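You operate a simulated robot arm through the tools that you are given. There is no shell and no other tool. Be economical: measure what you need, move in short steps, check, and stop when the job is done.

You are at the controls of a simulated two-armed robot. One attempt, no reset.

TASK
Put the 40 white roller from the top of the washer on top of the white salt block there and the 44 white roller on the washboard. Open the potato tray. The order is free.

The check looks at the end state, three seconds after you hand in, the way a careful person would. Anything else that was tipped, shoved, dropped, spilled or broken makes it a failure.

THE ROBOT
Two 7-joint arms with fingered hands on one trunk, on a base that drives. Base frame: it is fixed to the floor where the robot stands at the start and does not move with it; the origin is under the middle of the robot, x ahead of it, y to its left, z up. Lengths are in mm, angles in degrees, forces in N, time in s.
The left shoulder is at the start at [21, 214, 1344], the right one opposite. With the tool pointing down near the work surface each hand reaches from about 100 to 560 mm from the robot's upright axis, wherever it stands, measured 20 degrees to its own side. Places, roughly: potato tray [-4200, 2500, 400]; washboard [-3400, -400, 900]. Payload 3.3 kg a hand.
Tool frame (each hand has its own): the origin (TCP) lies between the finger pads and is the grasp point; the fingertips stand 26 mm ahead of it; z points along the fingers, y is the line along which they close. Largest opening 132 mm; the body of the gripper starts 73 mm behind the TCP. The gripper is a hand of 2 fingers: y runs from the thumb to the fingers, the wrist lies at [0, 0, -224] in the tool frame, and closing takes about 1.5 s.
Orientation is that of the tool frame in the base frame, as a unit quaternion [w, x, y, z]. With the fingers straight down and closing along the base's y, the tool's x points along the base's -x, its y along +y and its z along -z.

THE INTERFACE
- The arms move only by the tool drive_tool. It takes "left_rows", "right_rows" or both (then of equal length, played together; a hand with none holds still); each is a list of rows, each an object of numbers (a shift or turn left out is 0, a gripper value left out holds the last): "tx", "ty", "tz": the shift along the base's x, y, z in mm; "rx", "ry", "rz": the turn, a rotation vector about the base's x, y, z in degrees; "claw": the finger opening in mm, from 0 to 132. In form: [{"tx": .., "ty": .., "tz": .., "rx": .., "ry": .., "rz": .., "claw": ..}, ...]. A call has 1 to 8 rows; each row is the pose to reach, as a shift and turn from the pose commanded when the call began. A row lasts 0.2 s, in which the tool goes at most 50 mm and 8.6 degrees; a call with a longer step from one row to the next is refused whole, and so is a gripper value outside its range. Where a pose cannot be reached the arm comes as near as it can. A force on the tool above 40 N (or 10 N above the force at the start of the call, whichever is more), or a blocked arm, ends the call early, and 0.2 s more pass. Each finger travels about 153 mm/s and halts on what it meets, pressing with about 22 N; the grip force reading is that of the motor and also rises with nothing between the fingers. The clock runs only during rows and for 0.2 s after the last one: add rows that repeat a pose to give the fingers time. The reply holds the time, the measured pose of the TCP, the force on the tool along the base axes, the opening and the grip force, in the units named above and with some noise, with the torque about the TCP (base axes, N m) and any sound that the robot's microphone picked up.
- Cameras (640 x 400 px; columns grow to the right, rows downward): "scene" is now at [87.6, 29.7, 1504.3]; the picture's right is [0.33, -0.94, 0.00], its down [-0.67, -0.24, -0.71] and it looks along [0.67, 0.24, -0.71] (base axes); focal length 272 px, centre (320, 200). "left" rides on the left gripper at [-66, -3, -99] in its tool frame; the picture's right is [0.04, -1.00, 0.00], its down [0.83, 0.03, -0.55] and it looks along [0.55, 0.02, 0.83] (tool axes); focal length 261 px, centre (320, 200). "right" rides on the right gripper at [65, -3, -99] in its tool frame; the picture's right is [0.04, 1.00, 0.00], its down [-0.83, 0.03, -0.55] and it looks along [-0.55, 0.02, 0.83] (tool axes); focal length 261 px, centre (320, 200). There is no depth. A picture from a camera that has moved, and an enlarged one, comes with that camera's place and axes in the base frame and with its lens.
- camera(camera): a new picture of that camera. The clock stands still meanwhile.
- lift_body(by): slides the trunk up (or, below 0, down) by that many mm; the arms and the scene camera ride with it, the base frame stays. It gives what a move gives, with no picture.
- steer(legs): drives the robot by 1 to 6 legs, each [ahead, left, turn to the left] in mm, mm and degrees, along the robot's own axes; the way and the turn of a leg run together, so that a leg with both is an arc; at most 1500 mm and 180 degrees a leg. The arms and the cameras ride along, it lands a little off, and it stops where it bumps. It gives what a move gives.
- grasp_type(shape, hand): the hand has 2 fingers and takes this shape, open, in about a second: jaw (thumb against the fingers, like two jaws); tri (thumb and two fingers); tip (a fingertip pinch); poke (one finger out to press); point (the index stretched); flat (the hand flat); cup (the hand cupped); fist (a fist). The gripper value then closes the fingers along that shape, each until it touches; the sizes above hold for jaw. It gives what a move gives, with no picture.
- turn_head(pan, tilt): turns the head with the scene camera to pan (to the left, within 86 degrees either way) and tilt (down, from -29 to 69), counted from straight ahead of the robot. It gives what a move gives.
- inspect(camera, box): a new picture of the part [left, top, right, bottom] of that camera's present view, enlarged. The clock stands still meanwhile.
- job_done(): hands the job in; it is judged then, once.

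Go step by step. Nothing tells you exact positions but the pictures and the camera data: compare them with the known pose of the tool, close in by small moves and look again before you grip or let go. The budget is 165 turns and 138 pictures, counting those below and the enlarged ones. Unless the task says otherwise, let go and move clear before handing in, and close with one line.

The tools are called after "Request:" as a command line: name --argument value ..., lists and objects as JSON in quotes. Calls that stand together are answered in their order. drive_tool: Moves the arms, as the interface text tells. Its arguments: {"type":"object","properties":{"left_rows":{"type":"array"},"right_rows":{"type":"array"}},"required":[]} The other tools are called the same way: lift_body (by) slides the trunk up or down; grasp_type (shape, hand) gives the hand a shape; steer (legs) drives the base; turn_head (pan, tilt) turns the head that bears the scene camera; camera (camera) takes a picture; inspect (camera, box) takes an enlarged picture of a part of a camera's view; job_done () hands the job in.

At the start:

```text
clock: 0.0
left_position: [431.4, 305.6, 1210.7]
left_ee_rot: [0.0, -0.001, 1.0, 0.0]
left_wrist_force: [-0.2, -0.6, 0.0]
left_ft_torque: [0.02, 0.0, 0.01]
left_opening: 131.7
left_grasp_force: 0.1
left_shape: jaw
right_position: [453.9, -129.7, 1168.6]
right_ee_rot: [0.0, 0.0, 1.0, 0.0]
right_wrist_force: [-0.1, -0.8, 0.7]
right_ft_torque: [0.01, -0.02, 0.0]
right_opening: 131.8
right_grasp_force: 0.2
right_shape: jaw
trunk travel left (down, up): [-625.0, 136.0]
robot x, y, heading: [0.5, 5.0, 0.1]
head pan, tilt: [19.5, 44.9]
```

scene: 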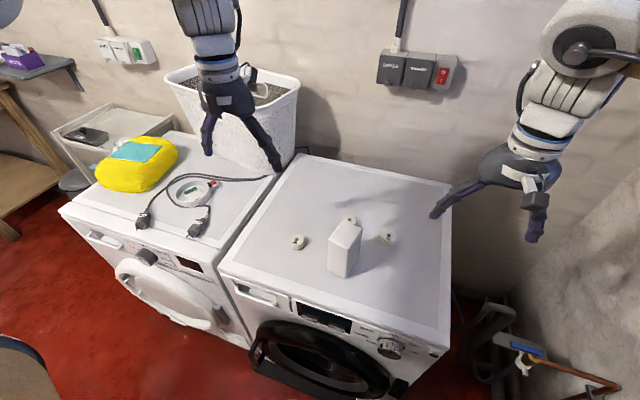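
right: 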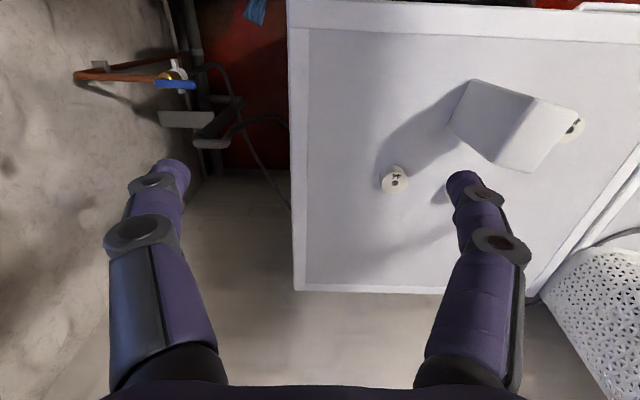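
left: 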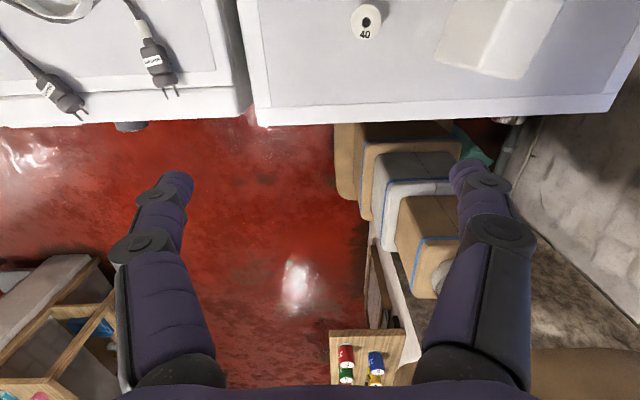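

I see a washer with an upright white salt block and about three small white rollers around it; the left camera reads "40" on one. I'll zoom in to identify them.

Request:
inspect --camera "scene" --box '[270, 190, 430, 290]'

Request:
inspect --camera "right" --box '[360, 60, 600, 210]'

Request:
inspect --camera "left" --box '[320, 0, 480, 100]'

```text
4.00 times, centred on (350, 240) of scene
camera zoom: at [87.6, 29.7, 1504.3], right [0.33, -0.94, 0.0], down [-0.67, -0.24, -0.71], along [0.67, 0.24, -0.71], focal length 1086 px, centre (200, 40)
```

zoom: 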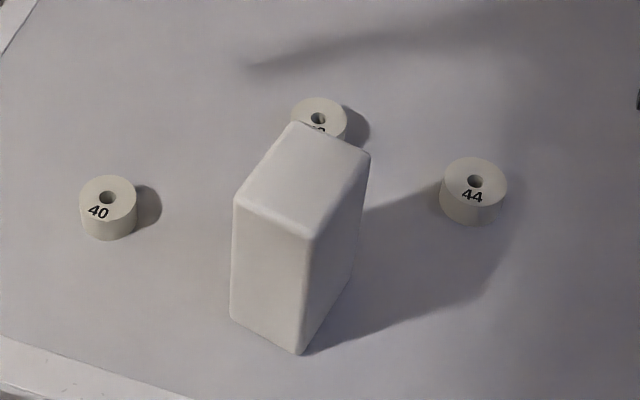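

```text
2.67 times, centred on (480, 135) of right
camera zoom: at [387.9, -132.3, 1267.6], right [-0.04, 1.0, 0.0], down [0.83, 0.03, 0.55], along [0.55, 0.02, -0.83], focal length 695 px, centre (-107, 373)
```

zoom: 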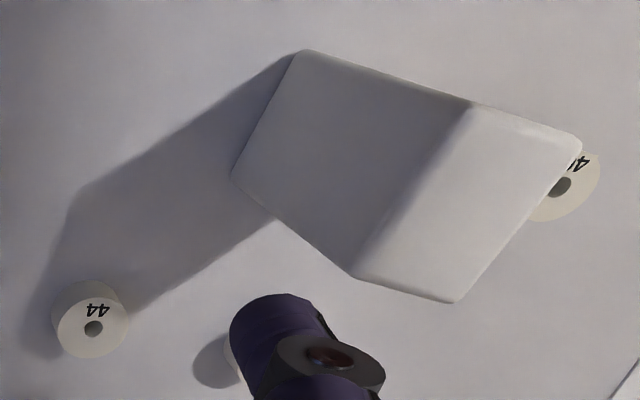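

```text
4.00 times, centred on (400, 50) of left
camera zoom: at [497.5, 304.2, 1309.3], right [-0.04, -1.0, 0.0], down [-0.83, 0.03, 0.55], along [-0.55, 0.02, -0.83], focal length 1043 px, centre (0, 800)
```

zoom: 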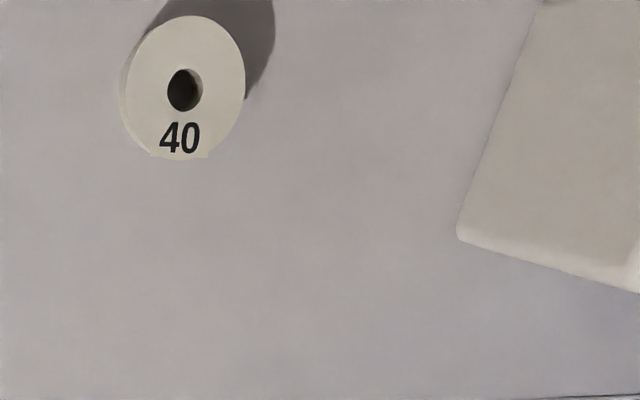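

Rollers: 40 at about (502, 246), 44 at about (600, 8), a third at (622, 128); the block top is centred near (483, 108) at z≈990. I'll look down at the gap in front of the base, since I want to move a bit closer.

Request:
turn_head --pan 0 --tilt 69

Request:
camera --camera "scene"

```text
clock: 0.9
left_position: [431.9, 305.7, 1211.6]
left_ee_rot: [0.001, 0.0, 1.0, 0.0]
left_wrist_force: [0.7, 0.6, -0.4]
left_ft_torque: [0.02, 0.0, -0.03]
left_opening: 132.0
left_grasp_force: 0.1
left_shape: jaw
right_position: [451.7, -130.2, 1167.8]
right_ee_rot: [0.0, 0.0, 1.0, 0.0]
right_wrist_force: [0.7, 0.3, 0.2]
right_ft_torque: [0.0, 0.0, 0.04]
right_opening: 131.9
right_grasp_force: 0.0
right_shape: jaw
trunk travel left (down, up): [-625.0, 136.0]
robot x, y, heading: [0.2, 2.2, -0.0]
head pan, tilt: [0.0, 68.8]
```

```text
131 pictures are left
camera scene: at [66.9, 2.6, 1475.4], right [0.0, -1.0, 0.0], down [-0.93, 0.0, -0.36], along [0.36, 0.0, -0.93], focal length 272 px, centre (320, 200)
```

scene: 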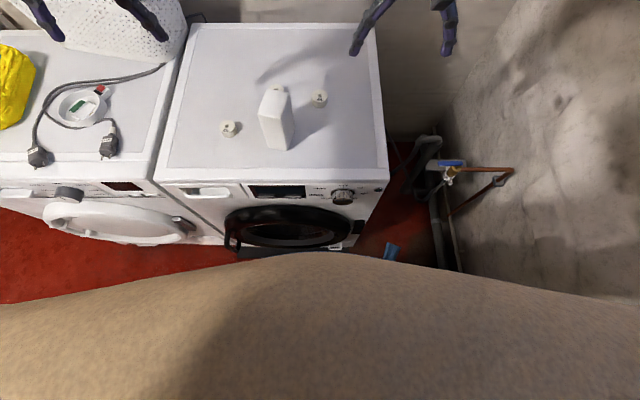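

The trunk hides the gap at the washer's foot; the left hand camera looks back toward the robot, so I'll use that.

Request:
camera --camera "left"

Request:
inspect --camera "left" --box '[320, 90, 560, 240]'

```text
130 pictures are left
camera left: at [497.5, 304.2, 1309.3], right [-0.04, -1.0, 0.0], down [-0.83, 0.03, 0.55], along [-0.55, 0.02, -0.83], focal length 261 px, centre (320, 200)
```

left: 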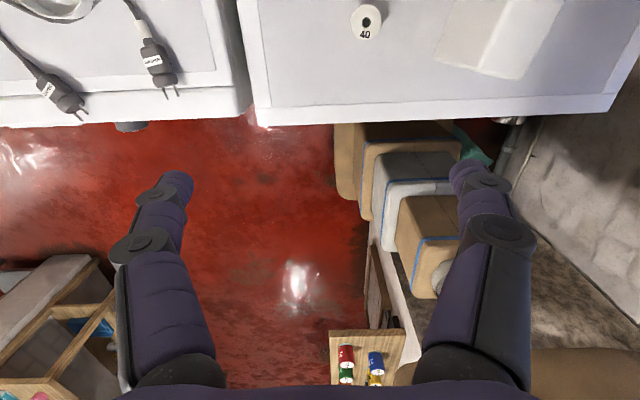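

```text
2.67 times, centred on (440, 165) of left
camera zoom: at [497.5, 304.2, 1309.3], right [-0.04, -1.0, 0.0], down [-0.83, 0.03, 0.55], along [-0.55, 0.02, -0.83], focal length 695 px, centre (0, 293)
```

zoom: 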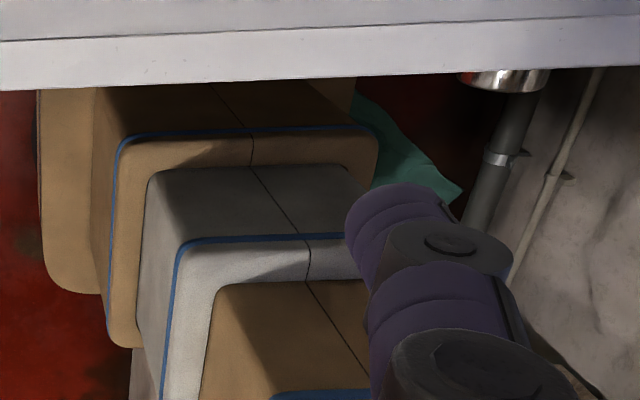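

The telescoping trunk and base are visible, but the front is hidden by the washer edge. I'll pull the left hand back to see the gap straight down.

Request:
drive_tool --left_rows '[{"tx": -45}, {"tx": -90}, {"tx": -135}, {"tx": -160}, {"tx": -160}]'

Request:
camera --camera "left"

```text
clock: 2.1
left_position: [272.8, 301.7, 1212.8]
left_ee_rot: [0.0, -0.002, 1.0, -0.001]
left_wrist_force: [0.6, 0.1, 0.0]
left_ft_torque: [0.01, 0.02, -0.02]
left_opening: 132.0
left_grasp_force: 0.1
left_shape: jaw
right_position: [453.2, -129.8, 1167.1]
right_ee_rot: [0.0, 0.0, 1.0, -0.001]
right_wrist_force: [-0.3, 0.0, -0.7]
right_ft_torque: [-0.02, 0.03, 0.02]
right_opening: 131.7
right_grasp_force: 0.0
right_shape: jaw
trunk travel left (down, up): [-625.0, 136.0]
robot x, y, heading: [-0.7, 2.0, -0.2]
head pan, tilt: [0.0, 68.8]
```

```text
128 pictures are left
camera left: at [338.3, 299.9, 1310.6], right [-0.04, -1.0, 0.0], down [-0.83, 0.03, 0.55], along [-0.55, 0.02, -0.83], focal length 261 px, centre (320, 200)
```

left: 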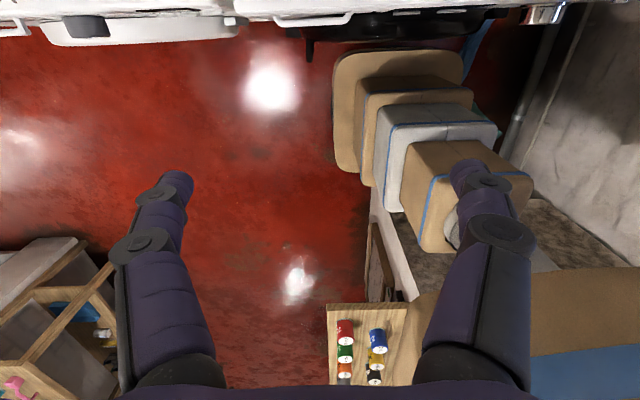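

The base front is around x≈245 and the washer front/door around x≈310–370, so 55 mm ahead is safe. I'll advance that, then lower the trunk for extra horizontal reach.

Request:
steer --legs '[[55, 0, 0]]'

Request:
lift_body --by -140

Request:
turn_head --pan 0 --tilt 50

Request:
camera --camera "scene"

Request:
camera --camera "left"

```text
clock: 3.2
left_position: [319.2, 297.1, 1212.2]
left_ee_rot: [0.0, 0.005, 1.0, -0.001]
left_wrist_force: [0.1, -0.5, 0.2]
left_ft_torque: [-0.02, 0.0, -0.01]
left_opening: 131.9
left_grasp_force: 0.1
left_shape: jaw
right_position: [495.2, -136.7, 1168.3]
right_ee_rot: [-0.001, 0.004, 1.0, 0.0]
right_wrist_force: [0.5, -0.7, -0.4]
right_ft_torque: [-0.01, -0.03, 0.0]
right_opening: 131.8
right_grasp_force: 0.1
right_shape: jaw
trunk travel left (down, up): [-625.0, 136.0]
robot x, y, heading: [44.2, -0.7, -0.6]
head pan, tilt: [0.0, 68.8]
stopped in leg 1: the robot was blocked; the commanded pose is now the measured one
```

```text
clock: 4.9
left_position: [321.7, 298.2, 1073.5]
left_ee_rot: [-0.001, 0.004, 1.0, 0.0]
left_wrist_force: [0.1, 0.5, 0.4]
left_ft_torque: [0.02, 0.02, 0.02]
left_opening: 132.0
left_grasp_force: 0.1
left_shape: jaw
right_position: [498.2, -135.6, 1026.7]
right_ee_rot: [0.0, 0.003, 1.0, 0.0]
right_wrist_force: [0.6, 0.2, -0.3]
right_ft_torque: [0.01, -0.02, 0.0]
right_opening: 131.9
right_grasp_force: 0.1
right_shape: jaw
trunk travel left (down, up): [-485.0, 276.0]
robot x, y, heading: [43.4, -2.0, -0.8]
head pan, tilt: [0.0, 68.8]
```

```text
clock: 5.7
left_position: [320.8, 297.3, 1071.7]
left_ee_rot: [-0.001, 0.004, 1.0, 0.0]
left_wrist_force: [-0.7, -0.1, 0.9]
left_ft_torque: [0.02, 0.01, -0.02]
left_opening: 131.9
left_grasp_force: 0.2
left_shape: jaw
right_position: [497.2, -135.5, 1027.7]
right_ee_rot: [0.0, 0.005, 1.0, 0.0]
right_wrist_force: [-0.6, -0.2, 0.2]
right_ft_torque: [0.0, 0.03, -0.04]
right_opening: 131.8
right_grasp_force: 0.1
right_shape: jaw
trunk travel left (down, up): [-485.0, 276.0]
robot x, y, heading: [47.5, -4.4, -0.4]
head pan, tilt: [0.0, 50.0]
```

```text
127 pictures are left
camera scene: at [140.3, -0.2, 1357.1], right [-0.01, -1.0, 0.0], down [-0.77, 0.01, -0.64], along [0.64, -0.01, -0.77], focal length 272 px, centre (320, 200)
```

scene: 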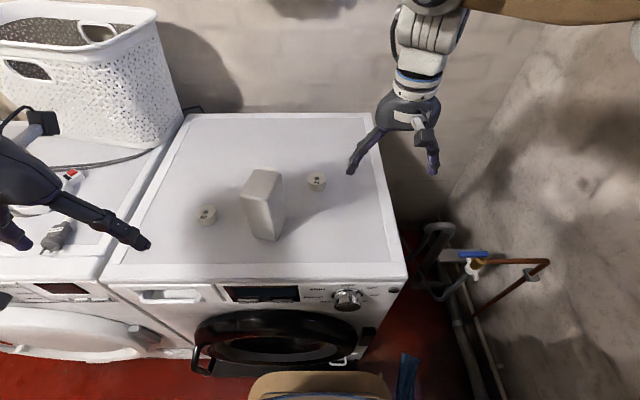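

```text
126 pictures are left
camera left: at [387.2, 294.9, 1170.2], right [-0.05, -1.0, 0.0], down [-0.83, 0.04, 0.55], along [-0.55, 0.03, -0.83], focal length 261 px, centre (320, 200)
```

left: 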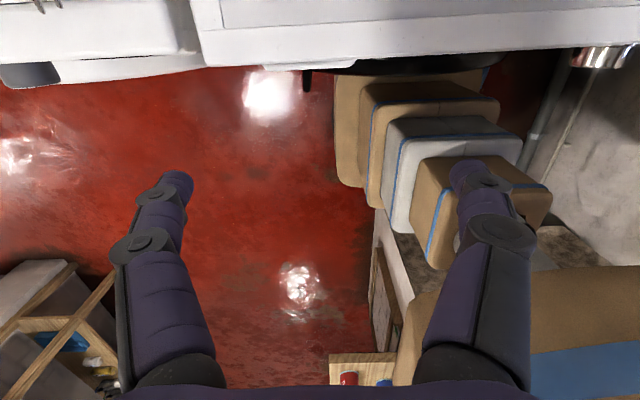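

The base touched something at 44 mm, so I'll back off a few mm. Then I bring the left hand above roller 40.

Request:
steer --legs '[[-8, 0, 0]]'

Request:
drive_tool --left_rows '[{"tx": 36, "ty": -10, "tz": -5}, {"tx": 72, "ty": -20, "tz": -10}, {"tx": 108, "ty": -30, "tz": -25}, {"tx": 144, "ty": -42, "tz": -40}, {"tx": 182, "ty": -52, "tz": -60, "claw": 90}, {"tx": 182, "ty": -52, "tz": -80, "claw": 90}, {"tx": 182, "ty": -52, "tz": -80, "claw": 90}]'

Request:
camera --camera "left"

Request:
camera --camera "scene"

```text
clock: 6.4
left_position: [314.0, 297.3, 1071.9]
left_ee_rot: [0.0, 0.004, 1.0, 0.0]
left_wrist_force: [-0.5, -0.5, 0.3]
left_ft_torque: [-0.01, 0.01, 0.03]
left_opening: 131.9
left_grasp_force: 0.0
left_shape: jaw
right_position: [490.8, -135.6, 1028.2]
right_ee_rot: [0.0, 0.006, 1.0, 0.0]
right_wrist_force: [0.3, -0.5, -0.9]
right_ft_torque: [-0.02, -0.04, 0.02]
right_opening: 132.0
right_grasp_force: 0.1
right_shape: jaw
trunk travel left (down, up): [-485.0, 276.0]
robot x, y, heading: [36.0, -4.2, -0.4]
head pan, tilt: [0.0, 50.0]
```

```text
clock: 8.0
left_position: [498.7, 247.0, 991.4]
left_ee_rot: [-0.001, 0.005, 1.0, 0.0]
left_wrist_force: [0.7, -0.2, 0.3]
left_ft_torque: [0.02, 0.01, -0.04]
left_opening: 90.5
left_grasp_force: 0.1
left_shape: jaw
right_position: [490.9, -137.0, 1028.5]
right_ee_rot: [-0.001, 0.006, 1.0, 0.0]
right_wrist_force: [0.8, 0.1, -0.9]
right_ft_torque: [0.0, -0.02, 0.0]
right_opening: 132.1
right_grasp_force: 0.0
right_shape: jaw
trunk travel left (down, up): [-485.0, 276.0]
robot x, y, heading: [38.5, -6.0, -0.5]
head pan, tilt: [0.0, 50.0]
```

```text
125 pictures are left
camera left: at [563.7, 243.1, 1090.0], right [-0.05, -1.0, 0.0], down [-0.83, 0.04, 0.55], along [-0.55, 0.03, -0.83], focal length 261 px, centre (320, 200)
```

left: 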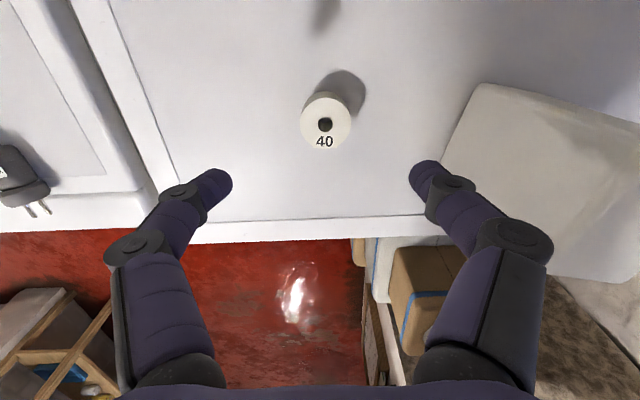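

```text
124 pictures are left
camera scene: at [133.4, -0.6, 1357.1], right [-0.01, -1.0, 0.0], down [-0.77, 0.01, -0.64], along [0.64, -0.01, -0.77], focal length 272 px, centre (320, 200)
```

scene: 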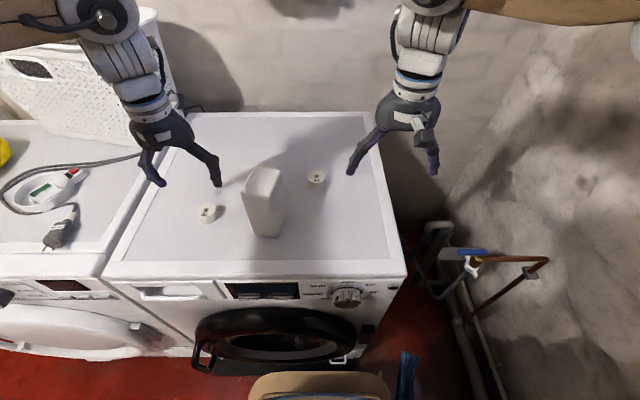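

The roller is centred between the left fingers. I'll shift slightly and descend to just above the surface.

Request:
drive_tool --left_rows '[{"tx": 2, "ty": -4, "tz": -30}, {"tx": 2, "ty": -4, "tz": -60}, {"tx": 2, "ty": -4, "tz": -80}, {"tx": 2, "ty": -4, "tz": -92}, {"tx": 2, "ty": -4, "tz": -92}]'

Request:
camera --camera "left"

Request:
inspect --camera "scene" --box '[140, 150, 300, 250]'

```text
clock: 9.2
left_position: [498.8, 242.9, 901.2]
left_ee_rot: [0.0, 0.004, 1.0, 0.0]
left_wrist_force: [-1.3, -0.2, -0.4]
left_ft_torque: [0.01, 0.0, 0.03]
left_opening: 90.3
left_grasp_force: 0.1
left_shape: jaw
right_position: [491.2, -135.7, 1027.6]
right_ee_rot: [-0.001, 0.005, 1.0, 0.001]
right_wrist_force: [0.1, -0.1, 0.3]
right_ft_torque: [-0.02, 0.0, 0.02]
right_opening: 131.7
right_grasp_force: 0.1
right_shape: jaw
trunk travel left (down, up): [-485.0, 276.0]
robot x, y, heading: [39.0, -5.1, -0.3]
head pan, tilt: [0.0, 50.0]
```

```text
123 pictures are left
camera left: at [564.9, 239.8, 998.8], right [-0.05, -1.0, 0.0], down [-0.83, 0.04, 0.55], along [-0.55, 0.03, -0.83], focal length 261 px, centre (320, 200)
```

left: 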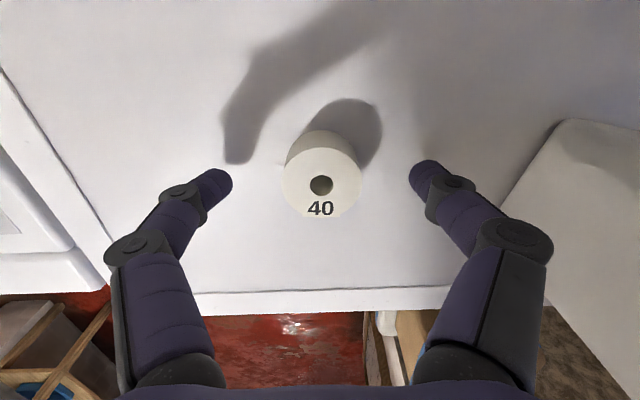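

```text
4.00 times, centred on (220, 200) of scene
camera zoom: at [133.2, -0.3, 1357.1], right [-0.01, -1.0, 0.0], down [-0.77, 0.01, -0.64], along [0.64, -0.01, -0.77], focal length 1086 px, centre (720, 200)
```

zoom: 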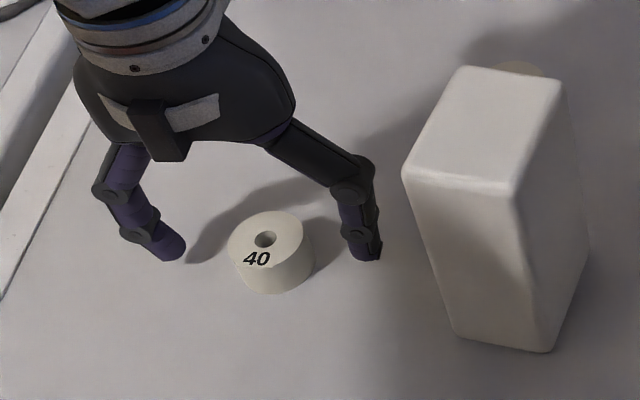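

The roller sits midway between the fingers. I'll go 5 mm lower and close gently.

Request:
drive_tool --left_rows '[{"tx": 1, "tz": -5}, {"tx": 1, "tz": -5, "claw": 60}, {"tx": 1, "tz": -5, "claw": 30}, {"tx": 1, "tz": -5, "claw": 30}, {"tx": 1, "tz": -5, "claw": 30}, {"tx": 1, "tz": -5, "claw": 30}]'

Request:
inspect --camera "scene" --box '[140, 150, 300, 250]'

Request:
camera --camera "left"

```text
clock: 10.6
left_position: [500.9, 242.5, 895.6]
left_ee_rot: [-0.001, 0.004, 1.0, 0.0]
left_wrist_force: [-0.5, 0.3, -0.4]
left_ft_torque: [0.03, 0.0, 0.01]
left_opening: 33.5
left_grasp_force: 22.1
left_shape: jaw
right_position: [490.4, -135.4, 1027.7]
right_ee_rot: [-0.001, 0.006, 1.0, 0.0]
right_wrist_force: [-0.1, -1.1, 0.1]
right_ft_torque: [-0.03, 0.01, -0.03]
right_opening: 131.8
right_grasp_force: 0.1
right_shape: jaw
trunk travel left (down, up): [-485.0, 276.0]
robot x, y, heading: [38.8, -4.4, -0.4]
head pan, tilt: [0.0, 50.0]
```

```text
4.00 times, centred on (220, 200) of scene
camera zoom: at [133.2, -0.2, 1357.1], right [-0.01, -1.0, 0.0], down [-0.77, 0.01, -0.64], along [0.64, -0.01, -0.77], focal length 1086 px, centre (720, 200)
```

zoom: 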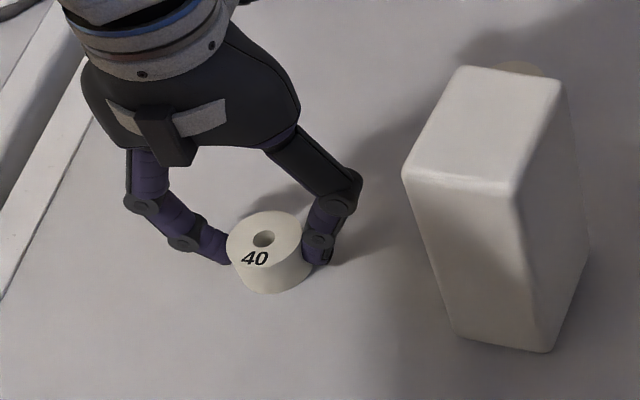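

```text
120 pictures are left
camera left: at [566.4, 239.3, 993.8], right [-0.05, -1.0, 0.0], down [-0.83, 0.04, 0.55], along [-0.55, 0.03, -0.83], focal length 261 px, centre (320, 200)
```

left: 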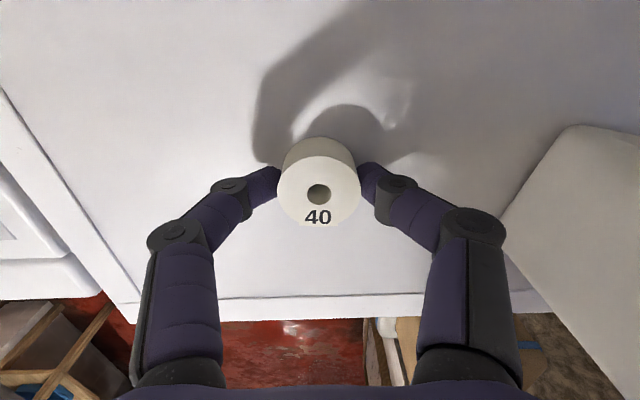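

Roller 40 is held. I'll lift it and check that it comes along.

Request:
drive_tool --left_rows '[{"tz": 20}, {"tz": 60}, {"tz": 105}, {"tz": 150}, {"tz": 170}, {"tz": 170}]'

Request:
camera --camera "left"

Request:
camera --camera "right"

```text
clock: 12.0
left_position: [498.7, 242.6, 1064.8]
left_ee_rot: [-0.001, 0.004, 1.0, 0.0]
left_wrist_force: [0.3, -0.6, -0.9]
left_ft_torque: [-0.01, 0.0, 0.01]
left_opening: 33.5
left_grasp_force: 21.8
left_shape: jaw
right_position: [491.2, -134.9, 1026.8]
right_ee_rot: [0.0, 0.005, 1.0, 0.0]
right_wrist_force: [0.3, 0.2, 0.4]
right_ft_torque: [0.02, 0.0, -0.04]
right_opening: 131.9
right_grasp_force: 0.0
right_shape: jaw
trunk travel left (down, up): [-485.0, 276.0]
robot x, y, heading: [37.9, -2.0, -0.6]
head pan, tilt: [0.0, 50.0]
```

```text
119 pictures are left
camera left: at [566.3, 239.5, 1162.3], right [-0.05, -1.0, 0.0], down [-0.83, 0.04, 0.55], along [-0.55, 0.03, -0.83], focal length 261 px, centre (320, 200)
```

left: 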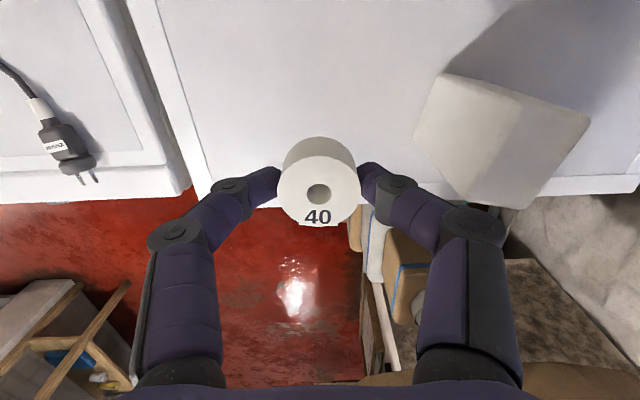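

```text
118 pictures are left
camera right: at [425.9, -137.7, 1127.0], right [-0.03, 1.0, 0.0], down [0.83, 0.03, 0.55], along [0.55, 0.02, -0.83], focal length 261 px, centre (320, 200)
```

right: 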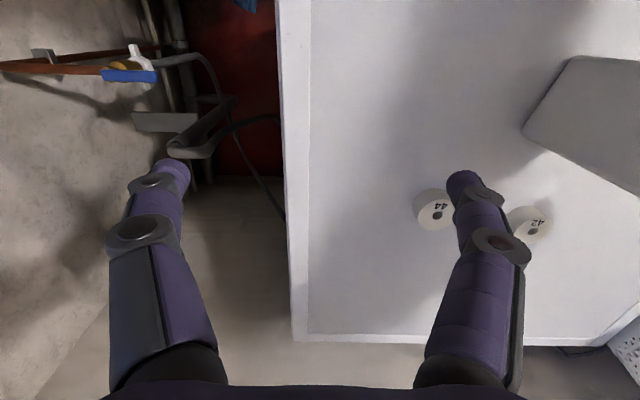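

The grip is firm. Now I move it over the block's top centre, about (481, 102), and look again.

Request:
drive_tool --left_rows '[{"tx": -4, "ty": -30}, {"tx": -9, "ty": -70}, {"tx": -14, "ty": -110}, {"tx": -18, "ty": -141}, {"tx": -18, "ty": -141}]'

Request:
camera --camera "left"

Request:
inspect --camera "scene" --box '[180, 130, 340, 230]'

Request:
camera --camera "right"

```text
clock: 13.2
left_position: [481.5, 102.8, 1065.4]
left_ee_rot: [-0.001, 0.003, 1.0, 0.0]
left_wrist_force: [0.6, -0.9, -0.9]
left_ft_torque: [0.0, -0.01, -0.01]
left_opening: 33.4
left_grasp_force: 22.3
left_shape: jaw
right_position: [490.6, -135.2, 1028.1]
right_ee_rot: [0.0, 0.006, 1.0, 0.0]
right_wrist_force: [-0.2, 0.2, 0.4]
right_ft_torque: [0.02, -0.02, -0.01]
right_opening: 132.0
right_grasp_force: 0.1
right_shape: jaw
trunk travel left (down, up): [-485.0, 276.0]
robot x, y, heading: [37.7, -0.3, -0.6]
head pan, tilt: [0.0, 50.0]
```

```text
117 pictures are left
camera left: at [547.4, 100.2, 1163.7], right [-0.05, -1.0, 0.0], down [-0.83, 0.04, 0.55], along [-0.55, 0.03, -0.83], focal length 261 px, centre (320, 200)
```

left: 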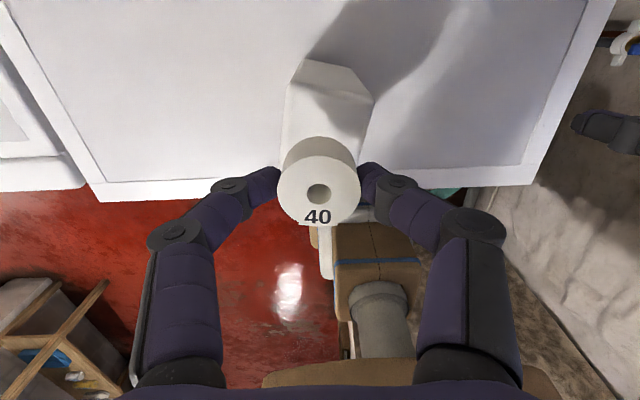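

```text
4.00 times, centred on (260, 180) of scene
camera zoom: at [133.3, 0.3, 1357.1], right [-0.01, -1.0, 0.0], down [-0.77, 0.01, -0.64], along [0.64, -0.01, -0.77], focal length 1086 px, centre (560, 280)
```

zoom: 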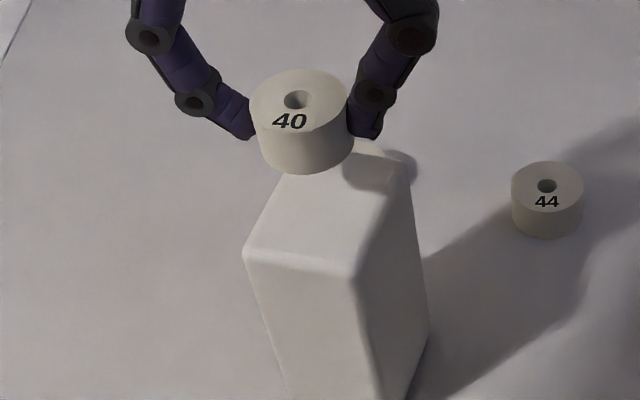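

```text
115 pictures are left
camera right: at [425.8, -137.4, 1127.1], right [-0.03, 1.0, 0.0], down [0.83, 0.03, 0.55], along [0.55, 0.02, -0.83], focal length 261 px, centre (320, 200)
```

right: 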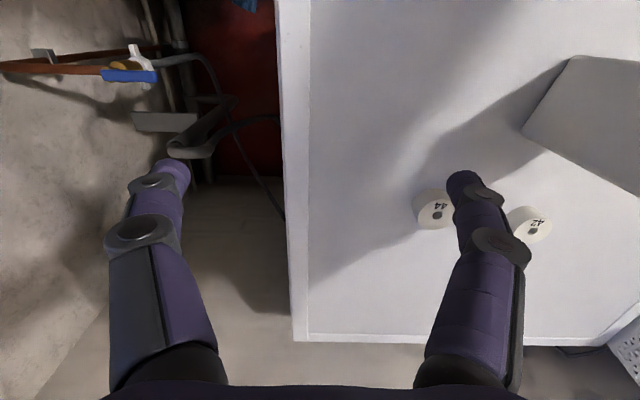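

Over the top face as computed (corner projections match). I'll descend most of the way and look.

Request:
drive_tool --left_rows '[{"tz": -12}, {"tz": -24}, {"tz": -32}, {"tz": -32}]'

Request:
inspect --camera "scene" --box '[180, 130, 340, 230]'

Request:
camera --camera "left"

```text
clock: 14.2
left_position: [481.0, 101.9, 1033.5]
left_ee_rot: [0.0, 0.004, 1.0, -0.001]
left_wrist_force: [1.3, -0.7, -0.8]
left_ft_torque: [-0.02, 0.01, 0.02]
left_opening: 33.1
left_grasp_force: 22.4
left_shape: jaw
right_position: [491.4, -135.6, 1029.8]
right_ee_rot: [0.0, 0.006, 1.0, 0.0]
right_wrist_force: [-0.4, 0.4, -0.3]
right_ft_torque: [0.0, -0.03, -0.02]
right_opening: 132.0
right_grasp_force: 0.1
right_shape: jaw
trunk travel left (down, up): [-485.0, 276.0]
robot x, y, heading: [38.0, -3.2, -0.6]
head pan, tilt: [0.0, 50.0]
```

```text
4.00 times, centred on (260, 180) of scene
camera zoom: at [133.2, -0.4, 1357.1], right [-0.01, -1.0, 0.0], down [-0.77, 0.01, -0.64], along [0.64, -0.01, -0.77], focal length 1086 px, centre (560, 280)
```

zoom: 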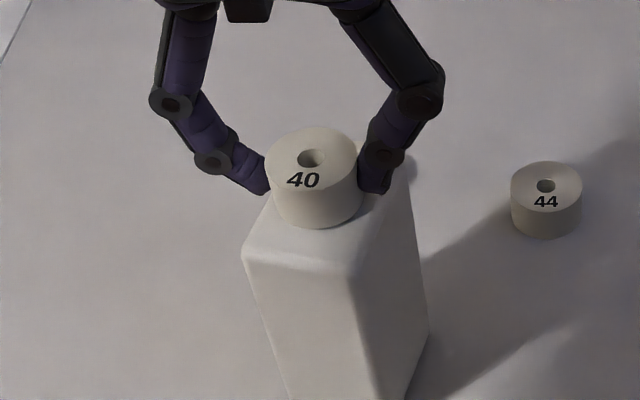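

```text
113 pictures are left
camera left: at [546.3, 99.8, 1131.5], right [-0.05, -1.0, 0.0], down [-0.83, 0.04, 0.55], along [-0.55, 0.03, -0.83], focal length 261 px, centre (320, 200)
```

left: 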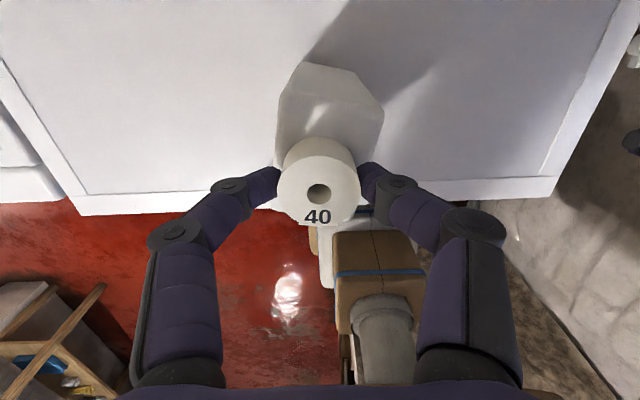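

It hovers a few mm above the top. I'll nudge 2 mm in −y and lower in small steps, watching the force.

Request:
drive_tool --left_rows '[{"ty": -2}, {"ty": -2, "tz": -2}, {"ty": -2, "tz": -4}, {"ty": -2, "tz": -4}]'

Request:
inspect --camera "scene" --box '[220, 140, 316, 200]'

```text
clock: 15.2
left_position: [480.4, 99.1, 1029.9]
left_ee_rot: [0.001, 0.004, 1.0, 0.0]
left_wrist_force: [1.1, 0.7, 5.5]
left_ft_torque: [0.03, -0.02, -0.01]
left_opening: 33.7
left_grasp_force: 22.2
left_shape: jaw
right_position: [491.8, -135.7, 1028.0]
right_ee_rot: [-0.001, 0.005, 1.0, -0.001]
right_wrist_force: [-0.5, -0.1, 0.1]
right_ft_torque: [-0.01, -0.02, 0.01]
right_opening: 131.7
right_grasp_force: 0.1
right_shape: jaw
trunk travel left (down, up): [-485.0, 276.0]
robot x, y, heading: [38.6, -3.5, -0.8]
head pan, tilt: [0.0, 50.0]
```

```text
6.67 times, centred on (268, 170) of scene
camera zoom: at [132.9, -0.3, 1357.2], right [-0.01, -1.0, 0.0], down [-0.77, 0.01, -0.64], along [0.64, -0.01, -0.77], focal length 1810 px, centre (667, 400)
```

zoom: 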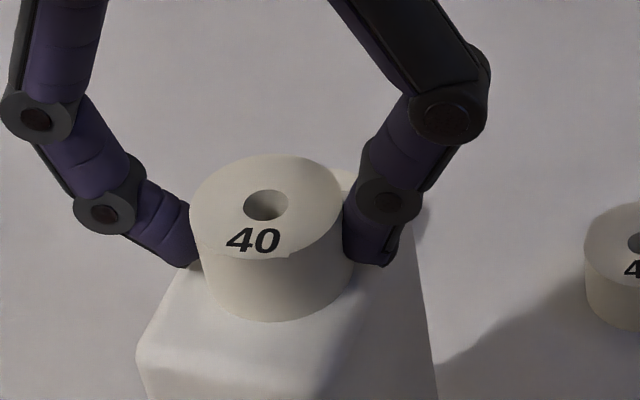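

Contact is felt (about 5.5 N) and the roller looks centred. I'll open slowly, then rise.

Request:
drive_tool --left_rows '[{"tz": 0.5, "claw": 36}, {"tz": 0.5, "claw": 42}, {"tz": 0.5, "claw": 52}, {"tz": 0.5, "claw": 66}, {"tz": 0.5, "claw": 70}]'

Request:
inspect --camera "scene" --box '[220, 140, 316, 200]'

```text
clock: 16.4
left_position: [479.4, 98.4, 1029.5]
left_ee_rot: [-0.001, 0.004, 1.0, 0.0]
left_wrist_force: [-0.2, -1.0, 0.3]
left_ft_torque: [-0.02, -0.02, 0.02]
left_opening: 69.4
left_grasp_force: 0.0
left_shape: jaw
right_position: [491.9, -135.1, 1027.1]
right_ee_rot: [-0.002, 0.006, 1.0, 0.0]
right_wrist_force: [-0.6, -0.1, 0.8]
right_ft_torque: [0.03, 0.0, -0.04]
right_opening: 131.9
right_grasp_force: 0.1
right_shape: jaw
trunk travel left (down, up): [-485.0, 276.0]
robot x, y, heading: [40.8, 2.0, -0.7]
head pan, tilt: [0.0, 50.0]
```

```text
6.67 times, centred on (268, 170) of scene
camera zoom: at [133.2, -0.3, 1357.1], right [-0.01, -1.0, 0.0], down [-0.77, 0.01, -0.64], along [0.64, -0.01, -0.77], focal length 1810 px, centre (667, 400)
```

zoom: 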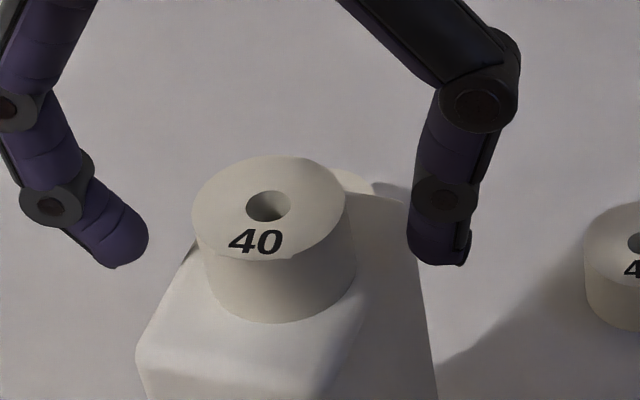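

It rests on the block. I raise the left hand and move it clear to the left.

Request:
drive_tool --left_rows '[{"tz": 15}, {"tz": 45}, {"tz": 90}, {"tz": 130}, {"tz": 130, "ty": 50}, {"tz": 130, "ty": 100}, {"tz": 130, "ty": 150, "tx": -20}, {"tz": 130, "ty": 190, "tx": -50}]'

Request:
camera --camera "scene"

Request:
inspect --camera "scene" --box '[220, 130, 348, 210]'

```text
refused: row 7 steps farther than a row can; nothing moved
```

```text
110 pictures are left
camera scene: at [133.2, -0.3, 1357.1], right [-0.01, -1.0, 0.0], down [-0.77, 0.01, -0.64], along [0.64, -0.01, -0.77], focal length 272 px, centre (320, 200)
```

scene: 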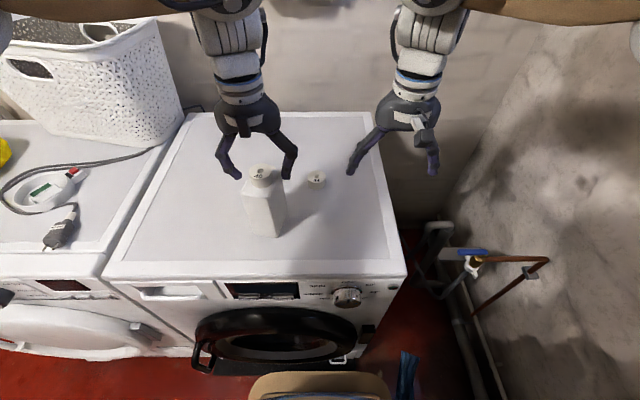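

```text
5.00 times, centred on (284, 170) of scene
camera zoom: at [133.2, -0.3, 1357.1], right [-0.01, -1.0, 0.0], down [-0.77, 0.01, -0.64], along [0.64, -0.01, -0.77], focal length 1358 px, centre (500, 350)
```

zoom: 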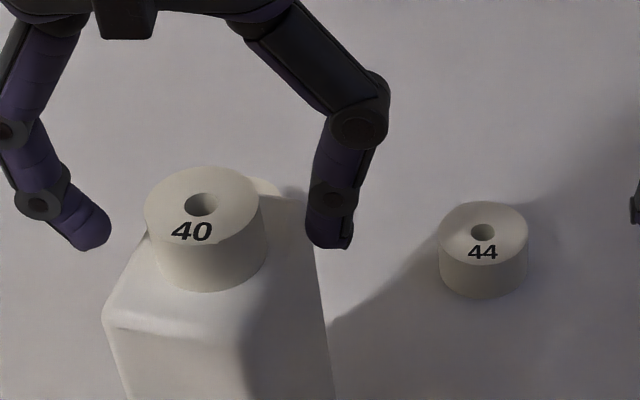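

One step was too long; I repeat with shorter steps.

Request:
drive_tool --left_rows '[{"tz": 15}, {"tz": 45}, {"tz": 90}, {"tz": 130}, {"tz": 130, "ty": 48}, {"tz": 130, "ty": 96}, {"tz": 130, "ty": 140, "tx": -15}, {"tz": 130, "ty": 180, "tx": -35}]'

Request:
camera --camera "scene"

```text
clock: 18.2
left_position: [447.2, 277.9, 1160.3]
left_ee_rot: [-0.001, 0.004, 1.0, 0.0]
left_wrist_force: [0.2, -0.1, 0.1]
left_ft_torque: [0.0, 0.02, -0.02]
left_opening: 69.6
left_grasp_force: 0.1
left_shape: jaw
right_position: [490.9, -134.5, 1027.7]
right_ee_rot: [0.0, 0.005, 1.0, 0.0]
right_wrist_force: [-0.9, 0.5, -0.4]
right_ft_torque: [-0.01, -0.01, 0.03]
right_opening: 131.9
right_grasp_force: 0.3
right_shape: jaw
trunk travel left (down, up): [-485.0, 276.0]
robot x, y, heading: [40.0, -3.2, -0.6]
head pan, tilt: [0.0, 50.0]
```

```text
108 pictures are left
camera scene: at [132.7, 0.6, 1357.1], right [-0.01, -1.0, 0.0], down [-0.77, 0.01, -0.64], along [0.64, -0.01, -0.77], focal length 272 px, centre (320, 200)
```

scene: 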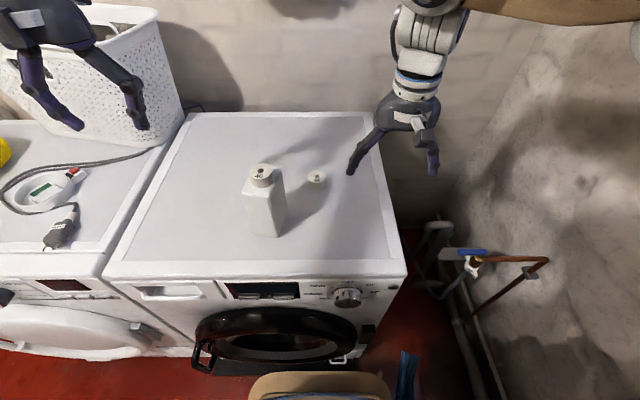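

Roller 40 stands on the block. Next, 44 at about (597, 3): I bring the right hand in, tilted about 20° forward and yawed 15°, stopping above it.

Request:
drive_tool --right_rows '[{"tx": 35, "ty": 10, "rx": 0.87, "ry": -6.63, "rz": 4.95, "claw": 100}, {"tx": 70, "ty": 25, "rx": 1.74, "ry": -13.26, "rz": 9.9}, {"tx": 100, "ty": 50, "rx": 2.62, "ry": -19.9, "rz": 14.85}, {"tx": 106, "ty": 90, "tz": -10, "rx": 2.62, "ry": -19.9, "rz": 14.85}, {"tx": 106, "ty": 125, "tz": -25, "rx": 2.62, "ry": -19.9, "rz": 14.85}, {"tx": 106, "ty": 137, "tz": -45, "rx": 2.62, "ry": -19.9, "rz": 14.85}, {"tx": 106, "ty": 137, "tz": -45, "rx": 2.62, "ry": -19.9, "rz": 14.85}]'

Request:
camera --camera "right"

Request:
camera --camera "scene"

```text
clock: 20.0
left_position: [447.9, 277.4, 1158.5]
left_ee_rot: [0.0, 0.003, 1.0, 0.001]
left_wrist_force: [0.4, -0.4, 0.4]
left_ft_torque: [-0.01, -0.02, -0.04]
left_opening: 69.7
left_grasp_force: 0.0
left_shape: jaw
right_position: [613.2, -37.0, 991.2]
right_ee_rot: [0.175, -0.084, 0.98, 0.031]
right_wrist_force: [-0.3, -0.4, 1.0]
right_ft_torque: [0.0, -0.01, -0.03]
right_opening: 99.9
right_grasp_force: 0.1
right_shape: jaw
right hand out of reach, approached as far as the arm can: row 6, 7
trunk travel left (down, up): [-485.0, 276.0]
robot x, y, heading: [41.9, 1.0, -0.4]
head pan, tilt: [0.0, 50.0]
stopped in row 7 (right hand): the arm was blocked; the commanded pose is now the measured one
```

```text
107 pictures are left
camera right: at [520.8, -59.0, 1061.3], right [-0.21, 0.98, 0.02], down [0.58, 0.11, 0.81], along [0.79, 0.18, -0.59], focal length 261 px, centre (320, 200)
```

right: 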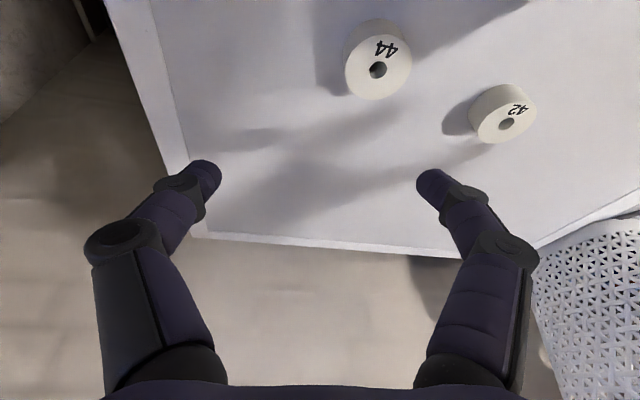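

```text
106 pictures are left
camera scene: at [133.1, 0.3, 1357.1], right [-0.01, -1.0, 0.0], down [-0.77, 0.01, -0.64], along [0.64, -0.01, -0.77], focal length 272 px, centre (320, 200)
```

scene: 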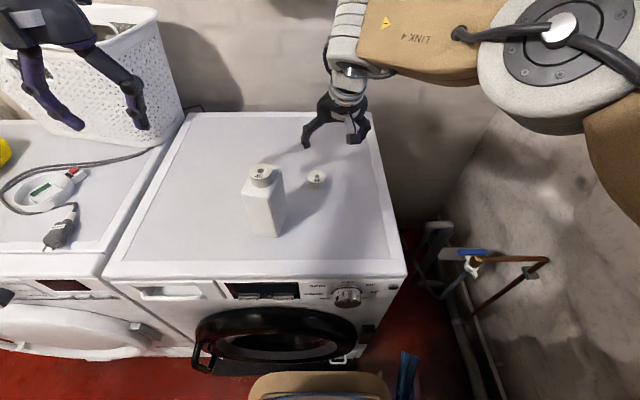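

The arm hit its reach limit at (613, −37, 991); roller 44 is at about (598, −1). I'll use more tilt (40°) and yaw (30°) so the wrist is closer, keeping clear of the block.

Request:
drive_tool --right_rows '[{"tx": -15, "ty": -10, "rx": 1.27, "ry": -4.78, "rz": 4.84}, {"tx": -30, "ty": -20, "rx": 2.53, "ry": -9.55, "rz": 9.69}, {"tx": -38, "ty": -20, "rx": 3.8, "ry": -14.3, "rz": 14.53}, {"tx": -38, "ty": -15, "tz": -5, "rx": 5.06, "ry": -19.1, "rz": 19.37}, {"tx": -38, "ty": 5, "tz": -15, "rx": 5.06, "ry": -19.1, "rz": 19.37}, {"tx": -38, "ty": 20, "tz": -21, "rx": 5.06, "ry": -19.1, "rz": 19.37}, {"tx": -38, "ty": 20, "tz": -21, "rx": 5.06, "ry": -19.1, "rz": 19.37}]'

Request:
camera --camera "right"

Request:
camera --camera "scene"

```text
clock: 21.6
left_position: [447.7, 275.8, 1159.6]
left_ee_rot: [-0.001, 0.004, 1.0, 0.0]
left_wrist_force: [0.4, 0.7, -0.2]
left_ft_torque: [-0.01, 0.01, -0.02]
left_opening: 69.4
left_grasp_force: 0.0
left_shape: jaw
right_position: [576.1, -13.6, 969.7]
right_ee_rot: [0.329, -0.247, 0.907, 0.089]
right_wrist_force: [-0.1, -0.2, -0.2]
right_ft_torque: [-0.01, 0.01, 0.0]
right_opening: 100.2
right_grasp_force: 0.0
right_shape: jaw
trunk travel left (down, up): [-485.0, 276.0]
robot x, y, heading: [37.5, -4.8, -0.6]
head pan, tilt: [0.0, 50.0]
```

```text
105 pictures are left
camera right: at [478.9, -73.9, 1003.8], right [-0.53, 0.85, -0.03], down [0.22, 0.17, 0.96], along [0.82, 0.5, -0.28], focal length 261 px, centre (320, 200)
```

right: 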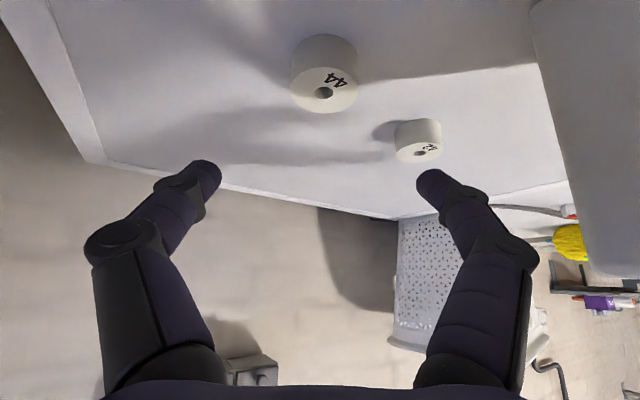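

```text
104 pictures are left
camera scene: at [133.1, -0.2, 1357.1], right [-0.01, -1.0, 0.0], down [-0.77, 0.01, -0.64], along [0.64, -0.01, -0.77], focal length 272 px, centre (320, 200)
```

scene: 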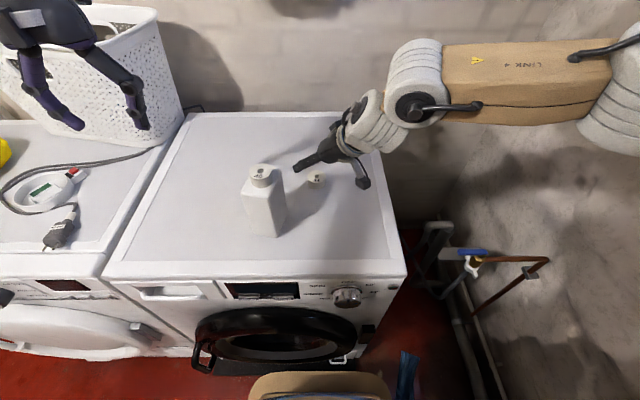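

Reached now, with 44 at about (600, 0). I'll go down partway and check alignment.

Request:
drive_tool --right_rows '[{"tx": 4, "ty": 2, "tz": -20}, {"tx": 9, "ty": 5, "tz": -40}, {"tx": 13, "ty": 7.5, "tz": -55}, {"tx": 13, "ty": 7.5, "tz": -62}, {"tx": 13, "ty": 7.5, "tz": -62}]'

Request:
camera --camera "right"

Request:
inspect --camera "scene" --box '[230, 110, 390, 210]'

Request:
camera --camera "left"

```text
clock: 22.8
left_position: [448.3, 276.2, 1159.4]
left_ee_rot: [-0.001, 0.005, 1.0, 0.0]
left_wrist_force: [-0.1, -0.5, -0.5]
left_ft_torque: [0.01, 0.01, 0.0]
left_opening: 69.6
left_grasp_force: 0.0
left_shape: jaw
right_position: [587.6, -5.9, 907.7]
right_ee_rot: [0.331, -0.246, 0.907, 0.088]
right_wrist_force: [0.2, 0.8, 0.7]
right_ft_torque: [-0.03, -0.01, 0.0]
right_opening: 100.2
right_grasp_force: 0.2
right_shape: jaw
trunk travel left (down, up): [-485.0, 276.0]
robot x, y, heading: [39.6, -1.4, -0.7]
head pan, tilt: [0.0, 50.0]
```

```text
103 pictures are left
camera right: at [492.8, -65.8, 942.5], right [-0.53, 0.85, -0.03], down [0.22, 0.17, 0.96], along [0.82, 0.5, -0.28], focal length 261 px, centre (320, 200)
```

right: 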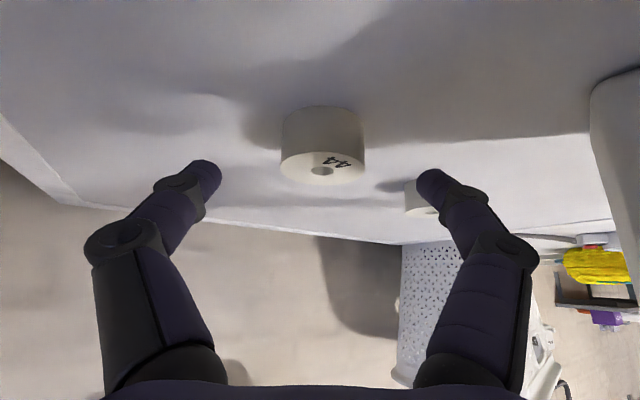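

```text
4.00 times, centred on (310, 160) of scene
camera zoom: at [133.2, -0.3, 1357.1], right [-0.01, -1.0, 0.0], down [-0.77, 0.01, -0.64], along [0.64, -0.01, -0.77], focal length 1086 px, centre (360, 360)
```

zoom: 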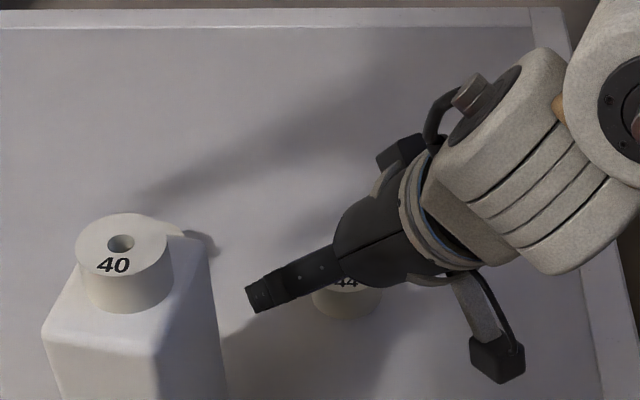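

```text
101 pictures are left
camera left: at [513.8, 274.2, 1257.8], right [-0.05, -1.0, 0.0], down [-0.83, 0.04, 0.55], along [-0.55, 0.03, -0.83], focal length 261 px, centre (320, 200)
```

left: 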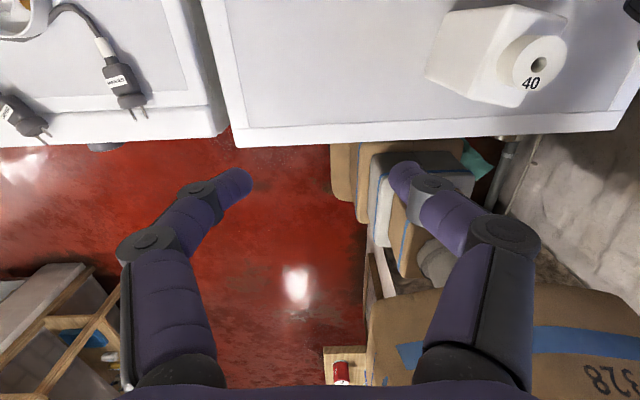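

Well aligned. I'll drop the last 12 mm, 3 mm forward, and close.

Request:
drive_tool --right_rows '[{"tx": 3, "ty": 2, "tz": -6}, {"tx": 3, "ty": 2, "tz": -12}, {"tx": 3, "ty": 2, "tz": -12}, {"tx": 3, "ty": 2, "tz": -12, "claw": 70}, {"tx": 3, "ty": 2, "tz": -12, "claw": 45}, {"tx": 3, "ty": 2, "tz": -12, "claw": 30}, {"tx": 3, "ty": 2, "tz": -12, "claw": 30}, {"tx": 3, "ty": 2, "tz": -12, "claw": 30}]'

Request:
camera --camera "right"

```text
clock: 24.6
left_position: [447.1, 276.6, 1159.8]
left_ee_rot: [-0.002, 0.004, 1.0, 0.0]
left_wrist_force: [0.1, -0.1, 0.5]
left_ft_torque: [0.01, 0.0, 0.0]
left_opening: 69.6
left_grasp_force: 0.0
left_shape: jaw
right_position: [590.7, -2.8, 896.4]
right_ee_rot: [0.33, -0.246, 0.907, 0.088]
right_wrist_force: [-0.5, 0.8, -0.2]
right_ft_torque: [-0.01, 0.02, 0.0]
right_opening: 37.1
right_grasp_force: 21.7
right_shape: jaw
trunk travel left (down, up): [-485.0, 276.0]
robot x, y, heading: [41.2, -0.4, -0.4]
head pan, tilt: [0.0, 50.0]
```

```text
100 pictures are left
camera right: at [494.7, -63.4, 930.1], right [-0.53, 0.85, -0.03], down [0.22, 0.17, 0.96], along [0.82, 0.5, -0.28], focal length 261 px, centre (320, 200)
```

right: 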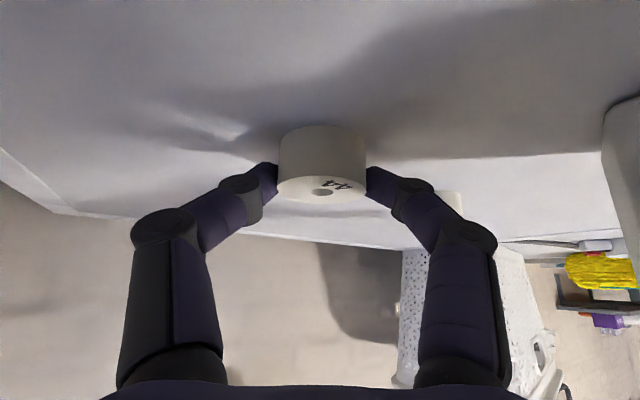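

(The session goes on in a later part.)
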